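You operate a simulated robot arm through the tools that you are given. There is no shell and no other tool. Be economical: measure what you need, move in short steps, check, and stop when the job is done.

You run a simulated robot arm. Do the job below in one go: nothing can be reset, and whatever is moved stays where it is left.

JOB
Drop the green and black rings into the mint drawer, then open it.
Fine: lay the green ring in cell 1 and the black ring in cell 2 of the orange tray, then open the count slider and shut it again.
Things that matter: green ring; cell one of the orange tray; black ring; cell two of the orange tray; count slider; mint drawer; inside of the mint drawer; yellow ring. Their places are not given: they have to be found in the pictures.

It is judged by the outcome, as a careful person would: the job done as asked, and still so three seconds after it is handed in. It fails if anything else is knocked over, pushed out of place, dropped, spilled or broken.

ROBOT AND FRAMES
A 6-joint arm with a two-finger parallel gripper, fixed in place. Base frame: the origin is at the foot of the arm, x ahead of it, y to its left, z up; the work surface is at about z = 79.7. Readings come in cm, degrees, newtons and seconds.
With the tool pointing down near the work surface it reaches from about 26 to 68 cm from the base axis. Its first joint turns from -66.0 to 66.0 degrees. Payload 2.9 kg.
The TCP is the grasp point between the finger pads, 3 cm short of the fingertips. In the tool frame z runs along the fingers and y along their closing line. Largest opening 11 cm; finger width 2, thickness 1; the body of the gripper, 4.8 by 11.2 cm, starts 5.5 cm behind the TCP.
Orientation is that of the tool frame in the base frame, as [roll, pitch, yaw] about the fixed x, y, z axes, in that order (R = Rz(yaw) Ry(pitch) Rx(roll)). With the fingers straight down and closing along the base's y, the tool's x points along the base's -x, its y along +y and its z along -z.

CONTROLS
- The arm moves only by the tool servo_tool. Its argument "increments" is a list of rows, each a list of 2 entries, a list of its own where there are three numbers: the shift along the base's x, y, z in cm, then the turn, a rotation vector about the base's x, y, z in degrees. In form: [[[tx, ty, tz], [ax, ay, az]], ...]. A call has 1 to 8 rows; each row shifts and turns the commanded pose from where the row before left it. "gripper" is the opening, from 0 (shut) to 1 (fully open), set as the call begins (left out, the last holds). Each row takes 0.2 s and may step no farther than 5 cm and 8.6 degrees from the row before; otherwise, or with a gripper value out of range, the whole call is refused. Where a pose cannot be reached the arm comes as near as it can. A force on the tool above 40 N (or 10 N above the force at the start of the call, whichever is more), or a blocked arm, ends the call early, and 0.2 s more pass. The fingers move at their own pace (about 10.8 cm/s each) and stop on an object; they squeeze with about 23 N. The grip force told is the motor's: it shows also when the fingers shut on nothing. Time passes only in rows, and 0.2 s behind the last, so rows that do not move let the fingers close. It gives the time, the measured TCP pose, the force on the tool (base axes), the opening and the grip force at its end, in the units of the frame above (readings bear some noise).
- Cameras (640 x 400 px; columns grow to the right, rows downward): "scene" is fixed at [6.32, 40.64, 138.07]; the picture's right is [-0.94, -0.35, 0.00], its down [-0.16, 0.43, -0.89] and it looks along [0.31, -0.83, -0.46] (base axes); focal length 313 px, centre (320, 200). "wrist" rides on the gripper at [-3.6, 0, -5.7] in the tool frame; the picture's right is [0.00, -1.00, 0.00], its down [0.97, 0.00, -0.24] and it looks along [0.24, 0.00, 0.97] (tool axes); focal length 218 px, centre (320, 200).
- snapshot(camera): a new picture of that camera. It takes no simulated time.
- point_at(camera, pixels): for up to 12 pixels [column, row] of the newest picture of that camera ("zoom" is the newest enlarged one), the place [x, y, z] in the base frame of the surface seen there, good to about 0.3 cm, but the place of the scene camera against the robot may be out by one fixed shift of up to 2.5 cm in any direction. It takes no simulated time.
- zoom(camera, box): a new picture of the part [left, top, right, bottom] of that camera's present view, enlarged. It takes no simulated time.
- hand_in(): hands the job in; it is judged then, once.

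Work in short steps. Measure before you move; look again where a grasp or a placing could have gone wrong, and mend it. You have 80 turns and 34 pictures in all, those below and enlarged ones among them. Open the gripper and draw the arm clear of the work before you hand the job in, unless the task says otherwise; then end with one line.

The tools are called after "Request:" as a command line: name --argument value ..., lists and objects as JSON in quotes. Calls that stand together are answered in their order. servo_tool: Moves the arm, as the interface text tells. Its arguments: {"type":"object","properties":{"increments":{"type":"array","items":{"type":"array"}},"gripper":{"type":"number"}},"required":["increments"]} The other tools are called the same way: snapshot (camera) takes a picture; point_at (camera, pixels) gives the place of the surface under pixels of a picture; zoom (camera, box) takes an enlarged picture of a part of a camera's view; hand_in () hands the job in.

At the start:

```text
t: 0.0
tool_pos: [31.5, -16.2, 110.03]
tcp_rot: [179.9, 0.0, -180.0]
contact_force: [0.1, 0.3, -0.2]
opening: 11.0
gripper_force: 0.0
```

scene: 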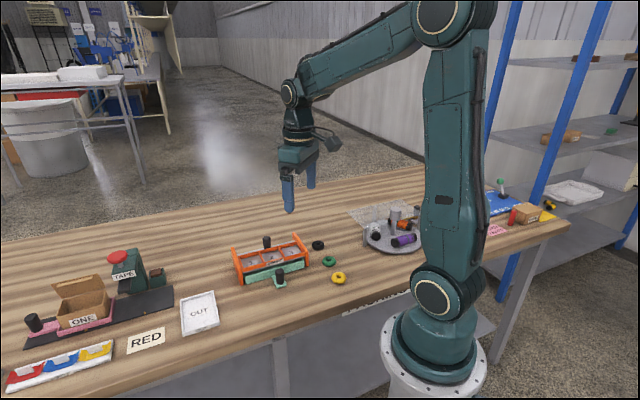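
wrist: 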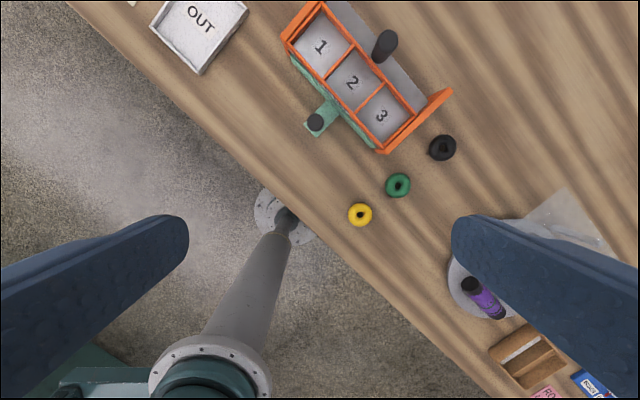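

I start by looking closer at the orange tray, its handles and the rings (scene around 230-350, 230-290; wrist around 280-460, 0-230).

Request:
zoom --camera "scene" --box '[220, 220, 360, 307]'

Request:
zoom --camera "wrist" --box '[260, 0, 500, 150]'

Request:
point_at --camera "wrist" --pixels '[[360, 206], [398, 177], [443, 139], [320, 47], [352, 82], [381, 116], [385, 42], [316, 122], [325, 110], [298, 40], [440, 97], [382, 150]]'

```text
4.57 times, centred on (290, 264) of scene
```

zoom: 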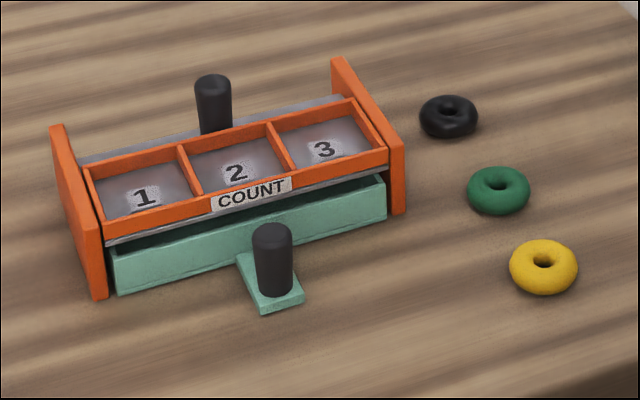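

```text
2.67 times, centred on (380, 75) of wrist
```

zoom: 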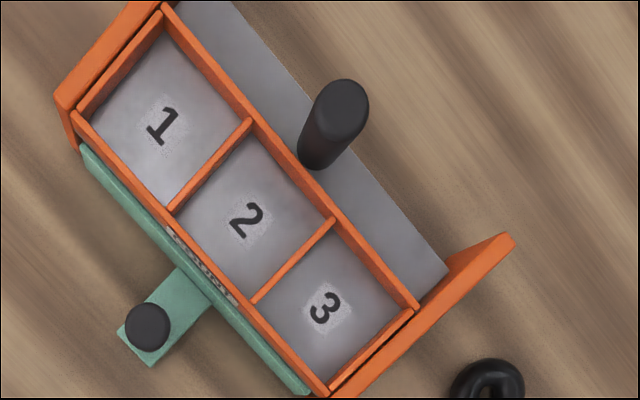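

```text
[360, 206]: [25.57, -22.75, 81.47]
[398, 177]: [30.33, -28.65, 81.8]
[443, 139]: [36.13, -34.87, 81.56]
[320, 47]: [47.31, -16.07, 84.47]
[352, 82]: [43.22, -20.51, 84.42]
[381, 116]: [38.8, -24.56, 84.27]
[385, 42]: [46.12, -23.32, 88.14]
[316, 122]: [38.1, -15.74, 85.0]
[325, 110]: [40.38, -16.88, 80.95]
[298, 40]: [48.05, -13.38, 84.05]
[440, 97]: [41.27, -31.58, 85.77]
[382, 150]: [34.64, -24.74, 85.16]
```

The rings lie at green (30.3,-28.7), black (36.1,-34.9), yellow (25.6,-22.8). The tray axis runs along (1,1), the slider handle is at the back and the drawer handle at the front. I turn the tool -45° so the fingers close along the tray axis, and go above the green ring for a finer look.

Request:
servo_tool --increments '[[[-0.2, -2.1, -2], [0, 0, -7.5]], [[-0.2, -2.1, -2], [0, 0, -7.5]], [[-0.2, -2.1, -2], [0, 0, -7.5]], [[-0.2, -2.1, -2], [0, 0, -7.5]], [[-0.2, -2.1, -2], [0, 0, -7.5]], [[-0.2, -2, -2], [0, 0, -7.5]], [[0, 0, 0], [0, 0, 0]]]'

Request:
snapshot --camera "wrist"

```text
t: 1.6
tool_pos: [30.33, -28.79, 98.0]
tcp_rot: [180.0, 0.0, 134.9]
contact_force: [-0.7, 0.2, -0.8]
opening: 11.01
gripper_force: 0.1
```

```text
29 pictures are left
```

wrist: 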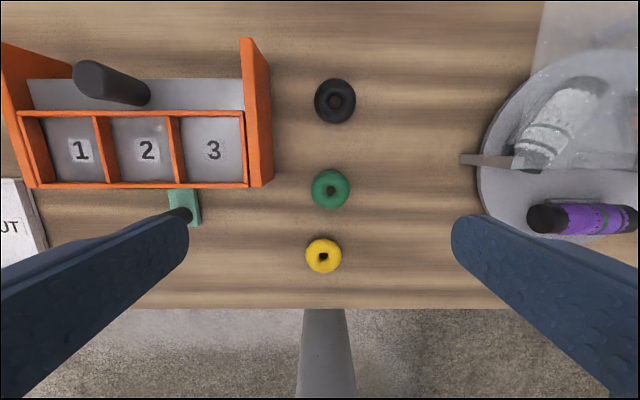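

The view is now aligned with the tray; the rings are at columns 323-335 and the tray's frame is at 20-270. I measure ring edges and tray features.

Request:
point_at --camera "wrist" --pixels '[[316, 189], [345, 189], [330, 176], [330, 204], [320, 101], [350, 101], [335, 85], [335, 117], [308, 256], [338, 256], [323, 242], [323, 268]]'

Request:
point_at --camera "wrist" --pixels '[[54, 150], [99, 150], [110, 150], [170, 150], [176, 150], [140, 113], [150, 186], [140, 125], [140, 176], [250, 90], [98, 64], [148, 92]]'

```text
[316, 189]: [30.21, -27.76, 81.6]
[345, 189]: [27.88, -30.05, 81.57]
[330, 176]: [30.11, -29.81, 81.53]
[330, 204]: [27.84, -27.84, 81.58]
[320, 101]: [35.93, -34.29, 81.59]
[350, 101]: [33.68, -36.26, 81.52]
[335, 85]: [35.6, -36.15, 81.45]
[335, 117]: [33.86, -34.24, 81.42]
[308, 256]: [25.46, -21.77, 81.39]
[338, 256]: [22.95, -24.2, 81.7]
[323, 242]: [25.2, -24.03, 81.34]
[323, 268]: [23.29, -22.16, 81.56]
```

```text
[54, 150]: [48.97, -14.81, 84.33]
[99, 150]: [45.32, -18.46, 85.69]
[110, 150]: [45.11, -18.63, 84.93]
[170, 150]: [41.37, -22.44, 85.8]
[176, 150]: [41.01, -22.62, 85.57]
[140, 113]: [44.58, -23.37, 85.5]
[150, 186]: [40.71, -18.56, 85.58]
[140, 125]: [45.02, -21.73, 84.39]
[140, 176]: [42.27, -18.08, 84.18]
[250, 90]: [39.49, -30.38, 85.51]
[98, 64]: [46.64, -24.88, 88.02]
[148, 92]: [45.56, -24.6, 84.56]
```

Green ring centre is (29.0,-28.9) and black is (34.8,-35.25), both about 3.3 cm wide with tops near 81.5. I descend on the green with a partly open gripper, then close.

Request:
servo_tool --gripper 0.58 --increments '[[[-1.3, -0.08, -2], [0, 0, 0]], [[0, 0, -4], [0, 0, 0]], [[0, 0, -4], [0, 0, 0]], [[0, 0, -2.5], [0, 0, 0]], [[0, 0, -1.5], [0, 0, 0]], [[0, 0, -0.9], [0, 0, 0]], [[0, 0, 0], [0, 0, 0]]]'

Request:
servo_tool --gripper 0.0 --increments '[[[0, 0, 0], [0, 0, 0]], [[0, 0, 0], [0, 0, 0]], [[0, 0, 0], [0, 0, 0]]]'

```text
t: 3.2
tool_pos: [29.03, -28.92, 83.1]
tcp_rot: [180.0, 0.0, 135.1]
contact_force: [0.9, 0.3, 0.3]
opening: 6.37
gripper_force: 0.0
```

```text
t: 4.0
tool_pos: [29.06, -28.91, 83.13]
tcp_rot: [-180.0, 0.0, 134.9]
contact_force: [0.0, 1.2, 0.5]
opening: 4.08
gripper_force: 22.9
```

Gripped at 4.08 cm. I lift and carry it above cell 1 at about (47.2,-16.5).

Request:
servo_tool --increments '[[[0, 0, 3], [0, 0, 0]], [[0, 0, 4.5], [0, 0, 0]], [[0, 0, 4.5], [0, 0, 0]], [[3.6, 2.5, 0], [0, 0, 0]], [[3.6, 2.5, 0], [0, 0, 0]], [[3.6, 2.5, 0], [0, 0, 0]], [[3.6, 2.5, 0], [0, 0, 0]], [[3.7, 2.4, 0], [0, 0, 0]]]'

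Request:
snapshot --camera "wrist"

```text
t: 5.8
tool_pos: [47.37, -16.33, 94.99]
tcp_rot: [179.9, 0.0, 135.0]
contact_force: [0.6, 0.7, -1.5]
opening: 4.12
gripper_force: 22.9
```

```text
28 pictures are left
```

wrist: 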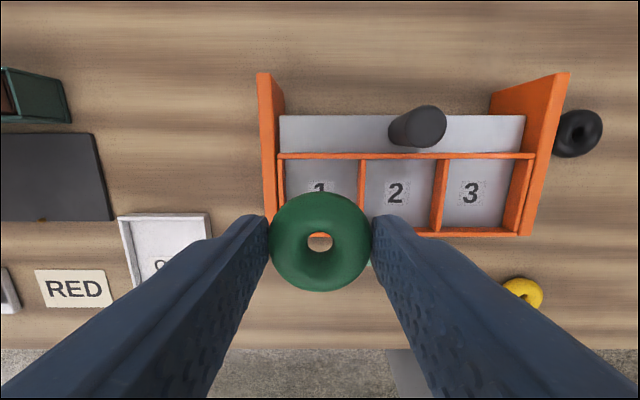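

The ring is held well. I check cell 1's walls from here: left wall ~column 283, divider ~361, back wall row 156, front wall row 233.

Request:
point_at --camera "wrist" --pixels '[[281, 170], [362, 170], [436, 190], [320, 156], [400, 156], [470, 231], [285, 175], [355, 170], [431, 118], [400, 145], [440, 145], [412, 135]]'

```text
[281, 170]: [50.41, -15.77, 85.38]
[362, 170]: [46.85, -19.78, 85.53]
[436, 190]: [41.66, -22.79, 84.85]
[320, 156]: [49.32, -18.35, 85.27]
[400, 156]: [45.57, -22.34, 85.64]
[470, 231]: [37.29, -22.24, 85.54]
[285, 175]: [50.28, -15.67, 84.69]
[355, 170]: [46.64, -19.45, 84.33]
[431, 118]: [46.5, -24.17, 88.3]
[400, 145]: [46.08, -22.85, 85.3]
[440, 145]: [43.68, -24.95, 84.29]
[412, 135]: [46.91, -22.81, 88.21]
```

Cell 1's centre is about (47.25,-16.4), so the tool is on target. I lower so the fingertips sit just above the walls (85.6), then release.

Request:
servo_tool --increments '[[[-0.1, -0.1, -3], [0, 0, 0]], [[0, 0, -2], [0, 0, 0]], [[0, 0, -1.05], [0, 0, 0]], [[0, 0, 0], [0, 0, 0]]]'

Request:
servo_tool --gripper 0.55 --increments '[[[0, 0, 0], [0, 0, 0]], [[0, 0, 0], [0, 0, 0]], [[0, 0, 3], [0, 0, 0]], [[0, 0, 3], [0, 0, 0]]]'

Request:
snapshot --camera "wrist"

```text
t: 6.8
tool_pos: [47.09, -16.47, 89.14]
tcp_rot: [180.0, 0.1, 135.0]
contact_force: [-0.1, 0.2, -0.3]
opening: 4.08
gripper_force: 23.2
```

```text
t: 7.8
tool_pos: [47.13, -16.33, 95.09]
tcp_rot: [-180.0, 0.0, 135.1]
contact_force: [0.4, 0.5, 0.5]
opening: 6.07
gripper_force: 0.2
```

```text
27 pictures are left
```

wrist: 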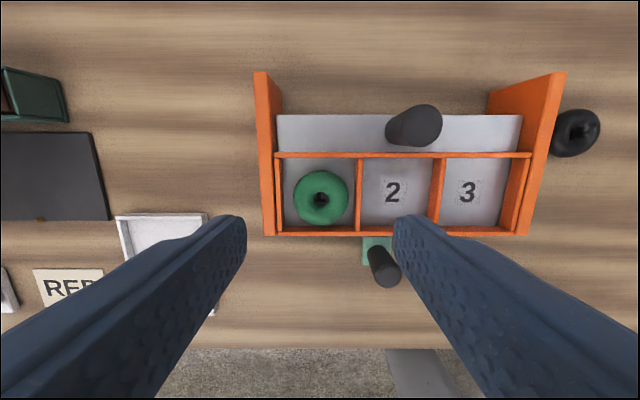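

The green ring lies in cell 1 (column 320, row 197). I go over the black ring at (34.8,-35.2) and pick it.

Request:
servo_tool --gripper 0.58 --increments '[[[-2.5, -3.78, 0], [0, 0, 0]], [[-2.5, -3.78, 0], [0, 0, 0]], [[-2.5, -3.78, 0], [0, 0, 0]], [[-2.5, -3.78, 0], [0, 0, 0]], [[-2.33, -3.78, 0], [0, 0, 0]], [[0, 0, -3], [0, 0, 0]], [[0, 0, 0], [0, 0, 0]]]'

Request:
snapshot --camera "wrist"

```text
t: 9.4
tool_pos: [34.71, -35.18, 91.98]
tcp_rot: [-180.0, 0.0, 135.0]
contact_force: [-0.5, 0.2, -0.5]
opening: 6.39
gripper_force: 0.0
```

```text
26 pictures are left
```

wrist: 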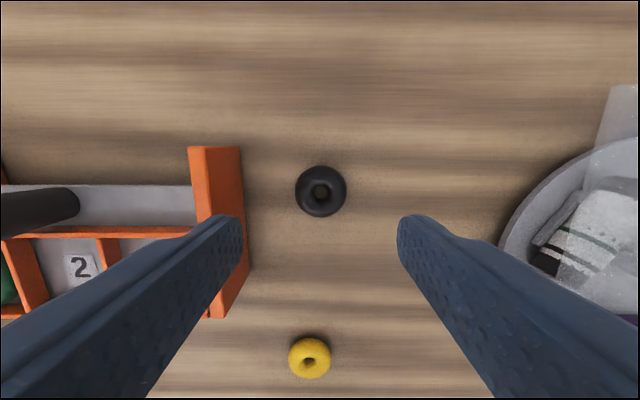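

The black ring is centred between the fingers (column 320) and the end wall is clear of the left finger. I descend and close.

Request:
servo_tool --increments '[[[0, 0, -4], [0, 0, 0]], [[0, 0, -2.5], [0, 0, 0]], [[0, 0, -1.5], [0, 0, 0]], [[0, 0, -0.9], [0, 0, 0]], [[0, 0, 0], [0, 0, 0]]]'

Request:
servo_tool --gripper 0.0 --increments '[[[0, 0, 0], [0, 0, 0]], [[0, 0, 0], [0, 0, 0]], [[0, 0, 0], [0, 0, 0]]]'

```text
t: 10.6
tool_pos: [34.63, -35.23, 83.27]
tcp_rot: [180.0, 0.1, 135.0]
contact_force: [-0.2, 1.2, 0.4]
opening: 6.39
gripper_force: 0.1
```

```text
t: 11.4
tool_pos: [34.71, -35.15, 83.28]
tcp_rot: [-180.0, 0.0, 135.0]
contact_force: [-0.6, -0.1, 0.4]
opening: 4.11
gripper_force: 23.4
```

Gripped at 4.11 cm. I lift and carry it to above cell 2 at (43.3,-20.3).

Request:
servo_tool --increments '[[[0, 0, 3], [0, 0, 0]], [[0, 0, 4.5], [0, 0, 0]], [[0, 0, 4.3], [0, 0, 0]], [[2.15, 3.71, 0], [0, 0, 0]], [[2.15, 3.71, 0], [0, 0, 0]], [[2.15, 3.71, 0], [0, 0, 0]], [[2.15, 3.71, 0], [0, 0, 0]], [[0, 0, 0], [0, 0, 0]]]'

Request:
snapshot --camera "wrist"

```text
t: 13.2
tool_pos: [43.33, -20.36, 95.03]
tcp_rot: [179.9, 0.0, 135.1]
contact_force: [-0.6, -0.1, -0.6]
opening: 4.09
gripper_force: 22.7
```

```text
25 pictures are left
```

wrist: 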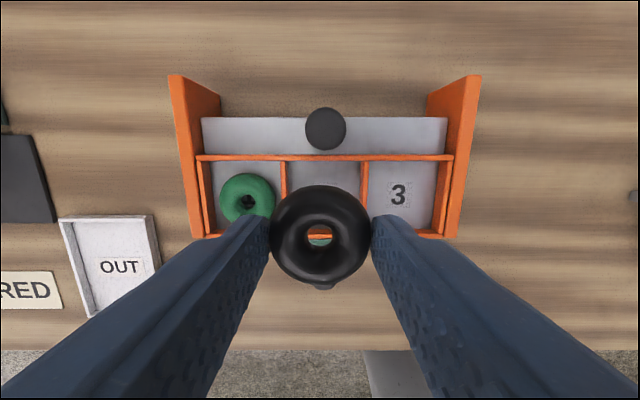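

The ring sits ~5 px left of cell 2's centre (dividers at columns 286 and 365), so I shift 0.3 cm along the tray and lower. I release with a small opening to keep the finger off the green ring.

Request:
servo_tool --increments '[[[-0.22, -0.22, -3], [0, 0, 0]], [[0, 0, -2], [0, 0, 0]], [[0, 0, -0.8], [0, 0, 0]], [[0, 0, 0], [0, 0, 0]]]'

Request:
servo_tool --gripper 0.45 --increments '[[[0, 0, 0], [0, 0, 0]], [[0, 0, 0], [0, 0, 0]], [[0, 0, 3], [0, 0, 0]], [[0, 0, 3], [0, 0, 0]]]'

Request:
snapshot --camera "wrist"

```text
t: 14.2
tool_pos: [43.09, -20.58, 89.35]
tcp_rot: [-179.9, -0.1, 135.0]
contact_force: [-1.2, 0.1, 0.0]
opening: 4.12
gripper_force: 22.6
```

```text
t: 15.2
tool_pos: [43.08, -20.91, 95.29]
tcp_rot: [180.0, 0.0, 135.0]
contact_force: [-0.6, -0.8, -1.1]
opening: 4.96
gripper_force: 0.1
```

```text
24 pictures are left
```

wrist: 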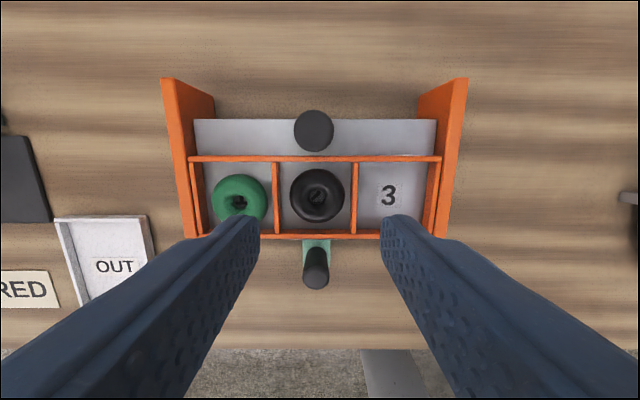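

Both rings lie in their cells (green at 240,197; black at 316,196). Next is the slider handle at (314,131); I measure it and the back wall.

Request:
point_at --camera "wrist" --pixels '[[314, 120], [314, 130], [296, 130], [331, 130], [314, 113], [314, 146], [314, 158], [250, 140], [380, 140], [318, 252], [314, 275], [380, 120]]'

Request:
zoom --camera "scene" --box '[220, 220, 360, 307]'

```text
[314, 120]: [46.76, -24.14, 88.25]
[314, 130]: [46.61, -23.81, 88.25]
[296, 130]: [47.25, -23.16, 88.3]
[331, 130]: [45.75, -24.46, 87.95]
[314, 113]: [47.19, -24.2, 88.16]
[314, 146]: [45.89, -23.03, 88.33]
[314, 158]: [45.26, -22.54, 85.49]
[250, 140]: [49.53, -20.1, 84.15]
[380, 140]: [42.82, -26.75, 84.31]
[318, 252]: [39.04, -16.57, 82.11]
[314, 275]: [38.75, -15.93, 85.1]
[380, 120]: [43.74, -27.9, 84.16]
```

```text
4.57 times, centred on (290, 264) of scene
```

zoom: 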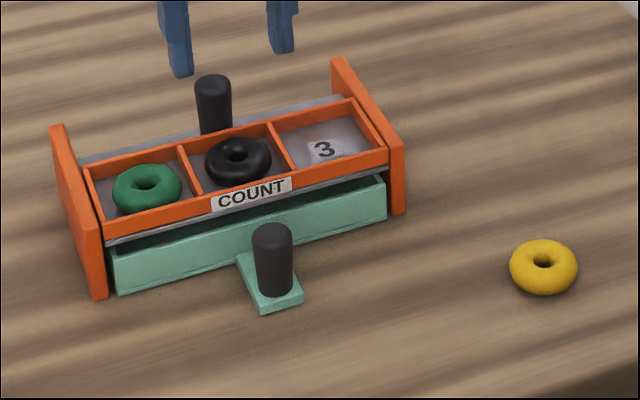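

The slider handle is a ~2 cm post centred at (46.55,-23.7) with its top at 88.3. I go above it with a 5 cm opening.

Request:
servo_tool --increments '[[[1.8, -1.6, 0], [0, 0, 0]], [[1.8, -1.6, 0], [0, 0, 0]], [[0, 0, 0], [0, 0, 0]]]'

```text
t: 16.0
tool_pos: [46.74, -23.96, 95.3]
tcp_rot: [180.0, 0.0, 135.0]
contact_force: [0.3, -0.3, 0.0]
opening: 4.95
gripper_force: 0.1
```

The tool is in place above the handle; I lower to z≈87.9 (tips ~84.9) and close.

Request:
servo_tool --increments '[[[0, 0, -4], [0, 0, 0]], [[0, 0, -2], [0, 0, 0]], [[0, 0, -1.4], [0, 0, 0]], [[0, 0, 0], [0, 0, 0]]]'

Request:
servo_tool --gripper 0.0 --increments '[[[0, 0, 0], [0, 0, 0]], [[0, 0, 0], [0, 0, 0]], [[0, 0, 0], [0, 0, 0]]]'

```text
t: 17.0
tool_pos: [46.56, -23.85, 87.72]
tcp_rot: [180.0, 0.0, 135.0]
contact_force: [0.5, 0.8, 0.4]
opening: 4.95
gripper_force: 0.2
```

```text
t: 17.8
tool_pos: [46.49, -23.78, 87.69]
tcp_rot: [-179.9, 0.0, 134.9]
contact_force: [-6.3, -7.5, -1.5]
opening: 2.3
gripper_force: 44.8
```

Gripped the post (2.3 cm) with a small side load. I pull back along (+x,-y) in 1 cm steps, watching the force.

Request:
servo_tool --increments '[[[0.6, -0.8, 0], [0, 0, 0]], [[0.7, -0.7, 0], [0, 0, 0]], [[0.7, -0.7, 0], [0, 0, 0]], [[0, 0, 0], [0, 0, 0]]]'

Request:
snapshot --camera "wrist"

```text
t: 18.8
tool_pos: [48.64, -25.94, 87.81]
tcp_rot: [179.9, -0.1, 135.1]
contact_force: [3.1, 5.2, -6.8]
opening: 2.28
gripper_force: 44.7
```

```text
22 pictures are left
```

wrist: 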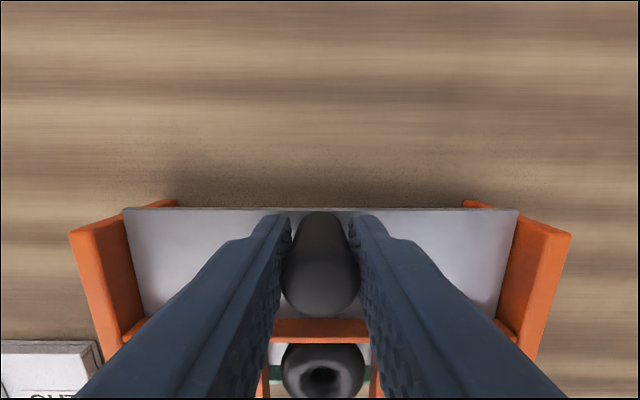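

It moves freely: a gap with mint shows at row 375 below the black ring. I keep pulling in small steps until the stop.

Request:
servo_tool --increments '[[[0.7, -0.7, 0], [0, 0, 0]], [[0.7, -0.7, 0], [0, 0, 0]], [[0, 0, 0], [0, 0, 0]]]'

Request:
zoom --camera "scene" --box '[220, 220, 360, 307]'

```text
t: 19.6
tool_pos: [50.06, -27.65, 87.85]
tcp_rot: [179.9, 0.1, 135.2]
contact_force: [10.2, 11.2, -2.5]
opening: 2.3
gripper_force: 44.8
```

```text
4.57 times, centred on (290, 264) of scene
```

zoom: 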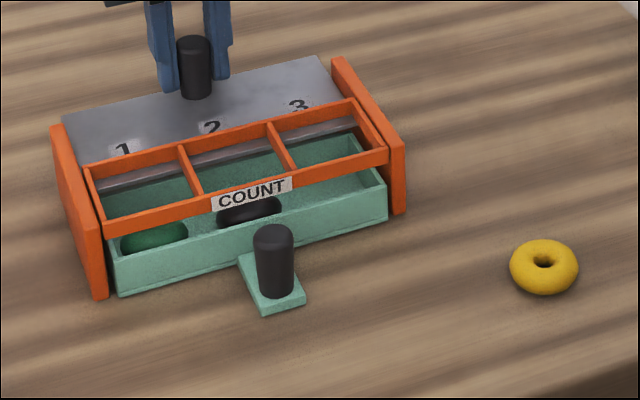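

Both rings have dropped into the drawer, but the slider plate still shows a sliver. I pull on towards its stop, correcting the side load.

Request:
servo_tool --increments '[[[0.5, -0.2, 0], [0, 0, 0]], [[0.35, -0.35, 0], [0, 0, 0]], [[0.35, -0.35, 0], [0, 0, 0]], [[0, 0, 0], [0, 0, 0]]]'

```text
t: 20.6
tool_pos: [51.05, -28.49, 87.79]
tcp_rot: [-179.9, -0.2, 135.0]
contact_force: [-14.0, 15.3, 16.9]
opening: 2.29
gripper_force: 44.7
```

A 20 N pull-back force after 6.5 cm of travel means the slider is at its stop, fully open. I now push it back the same way.

Request:
servo_tool --increments '[[[-0.7, 0.7, -0.1], [0, 0, 0]], [[-0.7, 0.7, 0], [0, 0, 0]], [[-0.7, 0.7, 0], [0, 0, 0]], [[-0.7, 0.7, 0], [0, 0, 0]], [[-0.7, 0.7, 0], [0, 0, 0]], [[0, 0, 0], [0, 0, 0]]]'

```text
t: 22.0
tool_pos: [47.69, -25.0, 87.89]
tcp_rot: [-179.9, 0.0, 134.9]
contact_force: [-10.6, -11.1, 14.9]
opening: 2.3
gripper_force: 44.8
```

About 1.7 cm remains. I push on in smaller steps, easing the side and vertical load.

Request:
servo_tool --increments '[[[-0.6, 0.4, 0.1], [0, 0, 0]], [[-0.5, 0.5, 0], [0, 0, 0]], [[-0.2, 0.2, 0], [0, 0, 0]], [[-0.15, 0.15, 0], [0, 0, 0]], [[0, 0, 0], [0, 0, 0]]]'

```text
t: 23.2
tool_pos: [46.59, -23.91, 87.73]
tcp_rot: [179.9, 0.3, 135.0]
contact_force: [18.1, -22.5, -7.5]
opening: 2.31
gripper_force: 44.6
```

A 29 N force against the push says it has reached the shut stop (t≈49.8, as at the start). I open the gripper, rise and look.

Request:
servo_tool --gripper 0.45 --increments '[[[0, 0, 0], [0, 0, 0]], [[0, 0, 0], [0, 0, 0]], [[0, 0, 3], [0, 0, 0]], [[0, 0, 4], [0, 0, 0]]]'

Request:
zoom --camera "scene" --box '[220, 220, 360, 307]'

Request:
snapshot --camera "wrist"

```text
t: 24.2
tool_pos: [46.32, -23.62, 94.65]
tcp_rot: [-179.9, 0.0, 135.0]
contact_force: [0.1, -0.1, 0.0]
opening: 4.94
gripper_force: 0.1
```

```text
4.57 times, centred on (290, 264) of scene
```

zoom: 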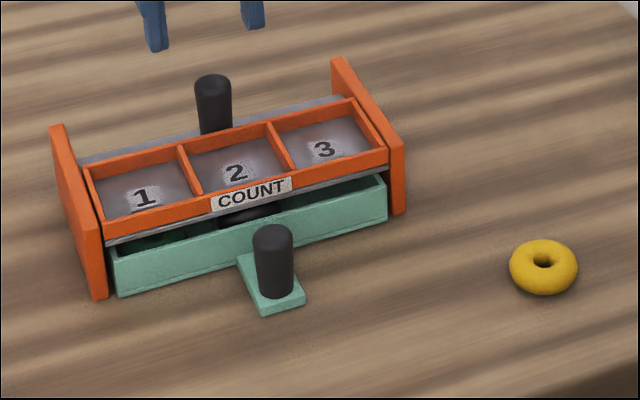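

```text
19 pictures are left
```

wrist: 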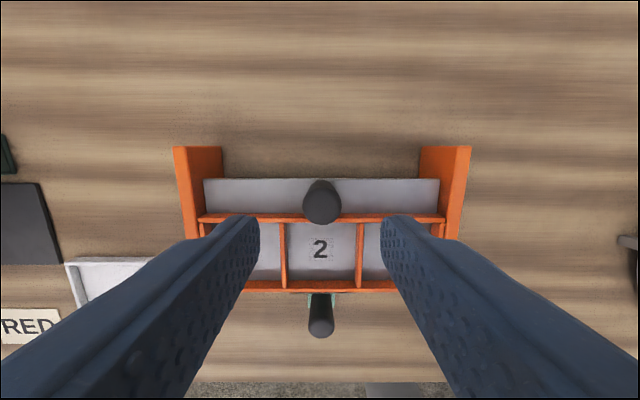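

The slider looks exactly as before it was opened, and the rings are in the drawer. Next, the mint drawer's handle at (320,328).

Request:
servo_tool --increments '[[[-2, 2, 0], [0, 0, 0]], [[-2, 2, 0], [0, 0, 0]], [[-2, 2, 0], [0, 0, 0]], [[0, 0, 0], [0, 0, 0]]]'

Request:
snapshot --camera "wrist"

```text
t: 25.2
tool_pos: [40.21, -17.82, 94.77]
tcp_rot: [-179.9, 0.0, 135.0]
contact_force: [1.1, -0.5, 0.4]
opening: 4.94
gripper_force: 0.1
```

```text
18 pictures are left
```

wrist: 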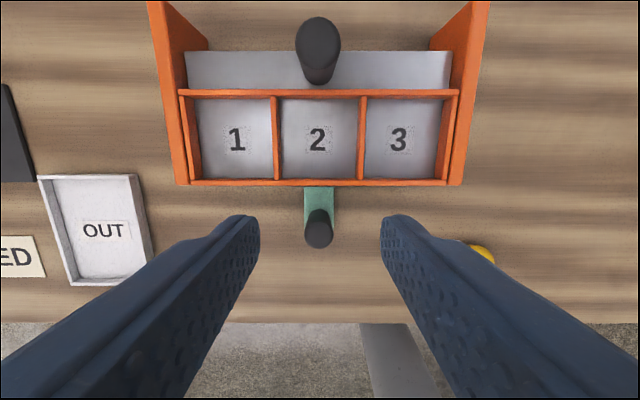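

I measure the drawer handle's top (318,235), its tab and the tray front edge.

Request:
point_at --camera "wrist" --pixels '[[318, 235], [309, 235], [329, 235], [318, 226], [318, 243], [310, 195], [328, 195], [320, 183], [307, 240], [320, 212]]'

```text
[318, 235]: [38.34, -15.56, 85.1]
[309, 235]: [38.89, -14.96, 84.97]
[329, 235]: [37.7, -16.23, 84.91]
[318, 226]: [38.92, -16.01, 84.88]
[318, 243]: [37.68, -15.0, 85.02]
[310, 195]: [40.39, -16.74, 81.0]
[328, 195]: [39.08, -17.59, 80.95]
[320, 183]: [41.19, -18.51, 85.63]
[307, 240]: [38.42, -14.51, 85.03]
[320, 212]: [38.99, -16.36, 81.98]
```

The handle post is centred at (38.3,-15.55) with its top at 85.0. I lower around it and close.

Request:
servo_tool --increments '[[[-1.95, 2.25, 0], [0, 0, 0]], [[0, 0, -4], [0, 0, 0]], [[0, 0, -3], [0, 0, 0]], [[0, 0, -2], [0, 0, 0]], [[0, 0, -1.1], [0, 0, 0]], [[0, 0, 0], [0, 0, 0]]]'

Request:
servo_tool --gripper 0.0 --increments '[[[0, 0, 0], [0, 0, 0]], [[0, 0, 0], [0, 0, 0]], [[0, 0, 0], [0, 0, 0]]]'

```text
t: 26.6
tool_pos: [38.39, -15.32, 84.6]
tcp_rot: [179.9, 0.0, 135.0]
contact_force: [0.5, -0.1, -0.4]
opening: 4.97
gripper_force: 0.1
```

```text
t: 27.4
tool_pos: [38.24, -15.62, 84.75]
tcp_rot: [-179.6, -0.1, 134.8]
contact_force: [-18.0, -17.6, 2.5]
opening: 2.28
gripper_force: 45.1
```

Gripped (2.28 cm) with a side load along (-x,-y); I correct for it and pull the drawer out along (-x,+y).

Request:
servo_tool --increments '[[[-0.15, -0.15, 0], [0, 0, 0]], [[-0.5, 0.5, 0], [0, 0, 0]], [[-0.7, 0.7, 0], [0, 0, 0]], [[-0.7, 0.7, 0], [0, 0, 0]], [[0, 0, 0], [0, 0, 0]]]'

Request:
servo_tool --increments '[[[-0.7, 0.7, 0], [0, 0, 0]], [[-0.7, 0.7, 0], [0, 0, 0]], [[0, 0, 0], [0, 0, 0]]]'

Request:
zoom --camera "scene" --box '[220, 220, 360, 307]'

```text
t: 28.6
tool_pos: [36.25, -13.79, 84.58]
tcp_rot: [-180.0, -0.1, 135.0]
contact_force: [-7.6, -7.7, -2.7]
opening: 2.29
gripper_force: 45.0
```

```text
t: 29.4
tool_pos: [34.75, -12.26, 84.62]
tcp_rot: [-180.0, -0.2, 135.0]
contact_force: [-3.2, -4.5, -19.7]
opening: 2.28
gripper_force: 45.2
```

```text
4.57 times, centred on (290, 264) of scene
```

zoom: 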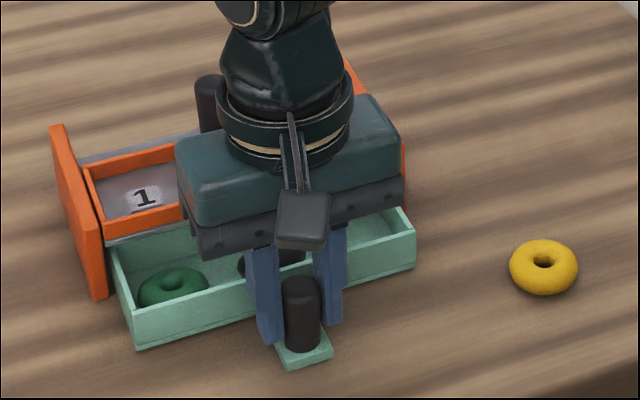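

The drawer is out ~4.7 cm with both rings visible inside. I ease the vertical load and continue gently to the stop.

Request:
servo_tool --increments '[[[-0.4, 0.3, -0.1], [0, 0, 0]], [[-0.35, 0.35, 0], [0, 0, 0]], [[-0.35, 0.35, 0], [0, 0, 0]], [[0, 0, 0], [0, 0, 0]]]'

```text
t: 30.4
tool_pos: [33.99, -11.32, 84.58]
tcp_rot: [179.9, 0.2, 135.0]
contact_force: [0.1, 2.1, 16.9]
opening: 2.31
gripper_force: 44.7
```

There is no stop yet at 6 cm; I continue in small steps.

Request:
servo_tool --increments '[[[-0.35, 0.35, 0.05], [0, 0, 0]], [[-0.35, 0.35, 0], [0, 0, 0]], [[-0.2, 0.2, 0], [0, 0, 0]], [[0, 0, 0], [0, 0, 0]]]'

```text
t: 31.4
tool_pos: [32.94, -10.35, 84.66]
tcp_rot: [179.8, 0.1, 135.0]
contact_force: [15.3, 1.7, -21.4]
opening: 2.3
gripper_force: 45.3
```

Resistance begins at ~7.4 cm; one more small pull will tell whether it is the stop.

Request:
servo_tool --increments '[[[-0.2, 0.2, -0.05], [0, 0, 0]], [[0, 0, 0], [0, 0, 0]]]'

Request:
zoom --camera "scene" --box '[220, 220, 360, 307]'

```text
t: 32.0
tool_pos: [32.94, -10.31, 84.69]
tcp_rot: [180.0, 0.5, 135.0]
contact_force: [23.6, -7.4, -17.9]
opening: 2.3
gripper_force: 45.2
```

```text
4.57 times, centred on (290, 264) of scene
```

zoom: 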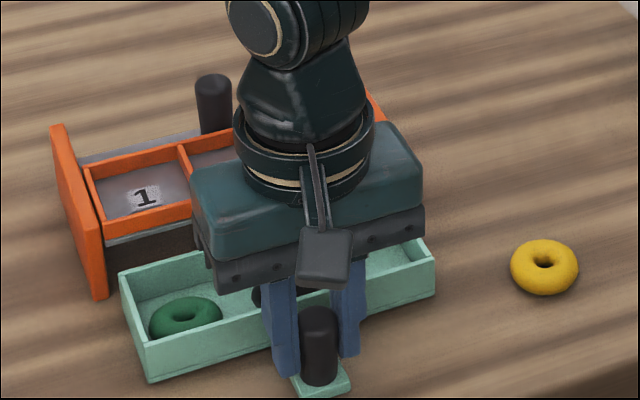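

The TCP no longer advances and the force has grown, so the drawer is at its stop, fully open. I relax the pull, release and rise.

Request:
servo_tool --increments '[[[0.15, -0.15, 0], [0, 0, 0]], [[0, 0, 0], [0, 0, 0]]]'

Request:
servo_tool --gripper 0.45 --increments '[[[0, 0, 0], [0, 0, 0]], [[0, 0, 0], [0, 0, 0]], [[0, 0, 3], [0, 0, 0]], [[0, 0, 5], [0, 0, 0]], [[0, 0, 5], [0, 0, 0]], [[0, 0, 5], [0, 0, 0]]]'

Request:
servo_tool --increments '[[[3, -3, 2], [0, 0, 0]], [[3, -3, 2], [0, 0, 0]], [[3, -3, 0], [0, 0, 0]], [[3, -3, 0], [0, 0, 0]], [[0, 0, 0], [0, 0, 0]]]'

Request:
zoom --camera "scene" --box '[220, 220, 360, 307]'

Request:
snapshot --camera "scene"

```text
t: 32.6
tool_pos: [33.0, -10.29, 84.73]
tcp_rot: [179.9, 0.3, 135.0]
contact_force: [13.3, -2.9, 0.7]
opening: 2.29
gripper_force: 45.2
```

```text
t: 34.0
tool_pos: [32.48, -10.42, 102.72]
tcp_rot: [180.0, -0.1, 135.0]
contact_force: [-1.3, 0.1, 0.2]
opening: 4.96
gripper_force: 0.1
```

```text
t: 35.2
tool_pos: [44.9, -22.44, 106.68]
tcp_rot: [179.9, 0.0, 135.0]
contact_force: [0.6, -0.7, 0.1]
opening: 4.95
gripper_force: 0.0
```

```text
4.57 times, centred on (290, 264) of scene
```

zoom: 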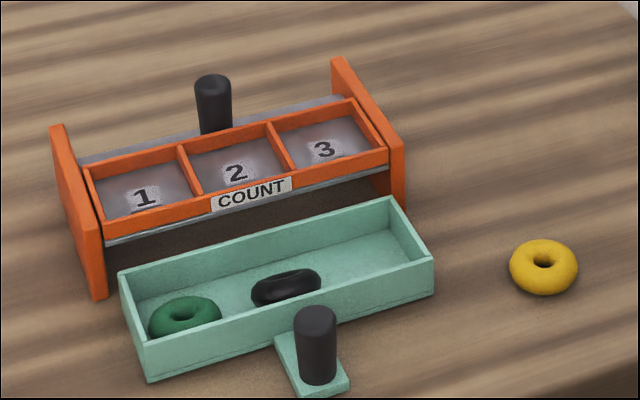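

```text
14 pictures are left
```

scene: 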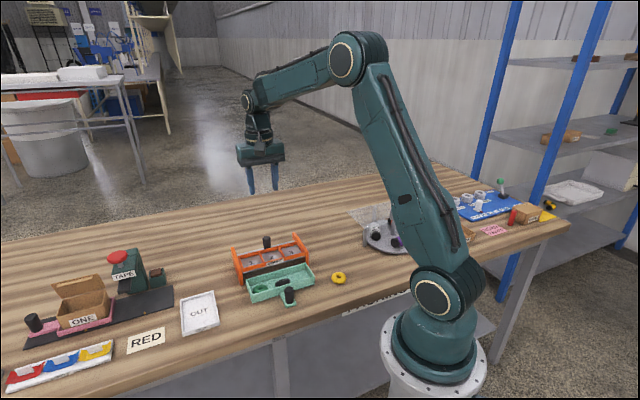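

The drawer is open with the green and black rings inside. The slider is shut, the yellow ring hasn't moved, and the arm is clear, so I open the gripper fully and hand in.

Request:
servo_tool --gripper 1.0 --increments '[[[0, 0, 0], [0, 0, 0]], [[0, 0, 0], [0, 0, 0]]]'

Request:
hand_in

```text
t: 35.8
tool_pos: [44.92, -22.43, 106.77]
tcp_rot: [180.0, 0.1, 135.0]
contact_force: [-0.4, 0.3, 0.3]
opening: 10.98
gripper_force: 0.1
```

```text
The job is handed in.
```

Job handed in: the green and black rings went through cells 1 and 2 into the mint drawer, the count slider was opened and shut again, and the drawer stands open with both rings inside.
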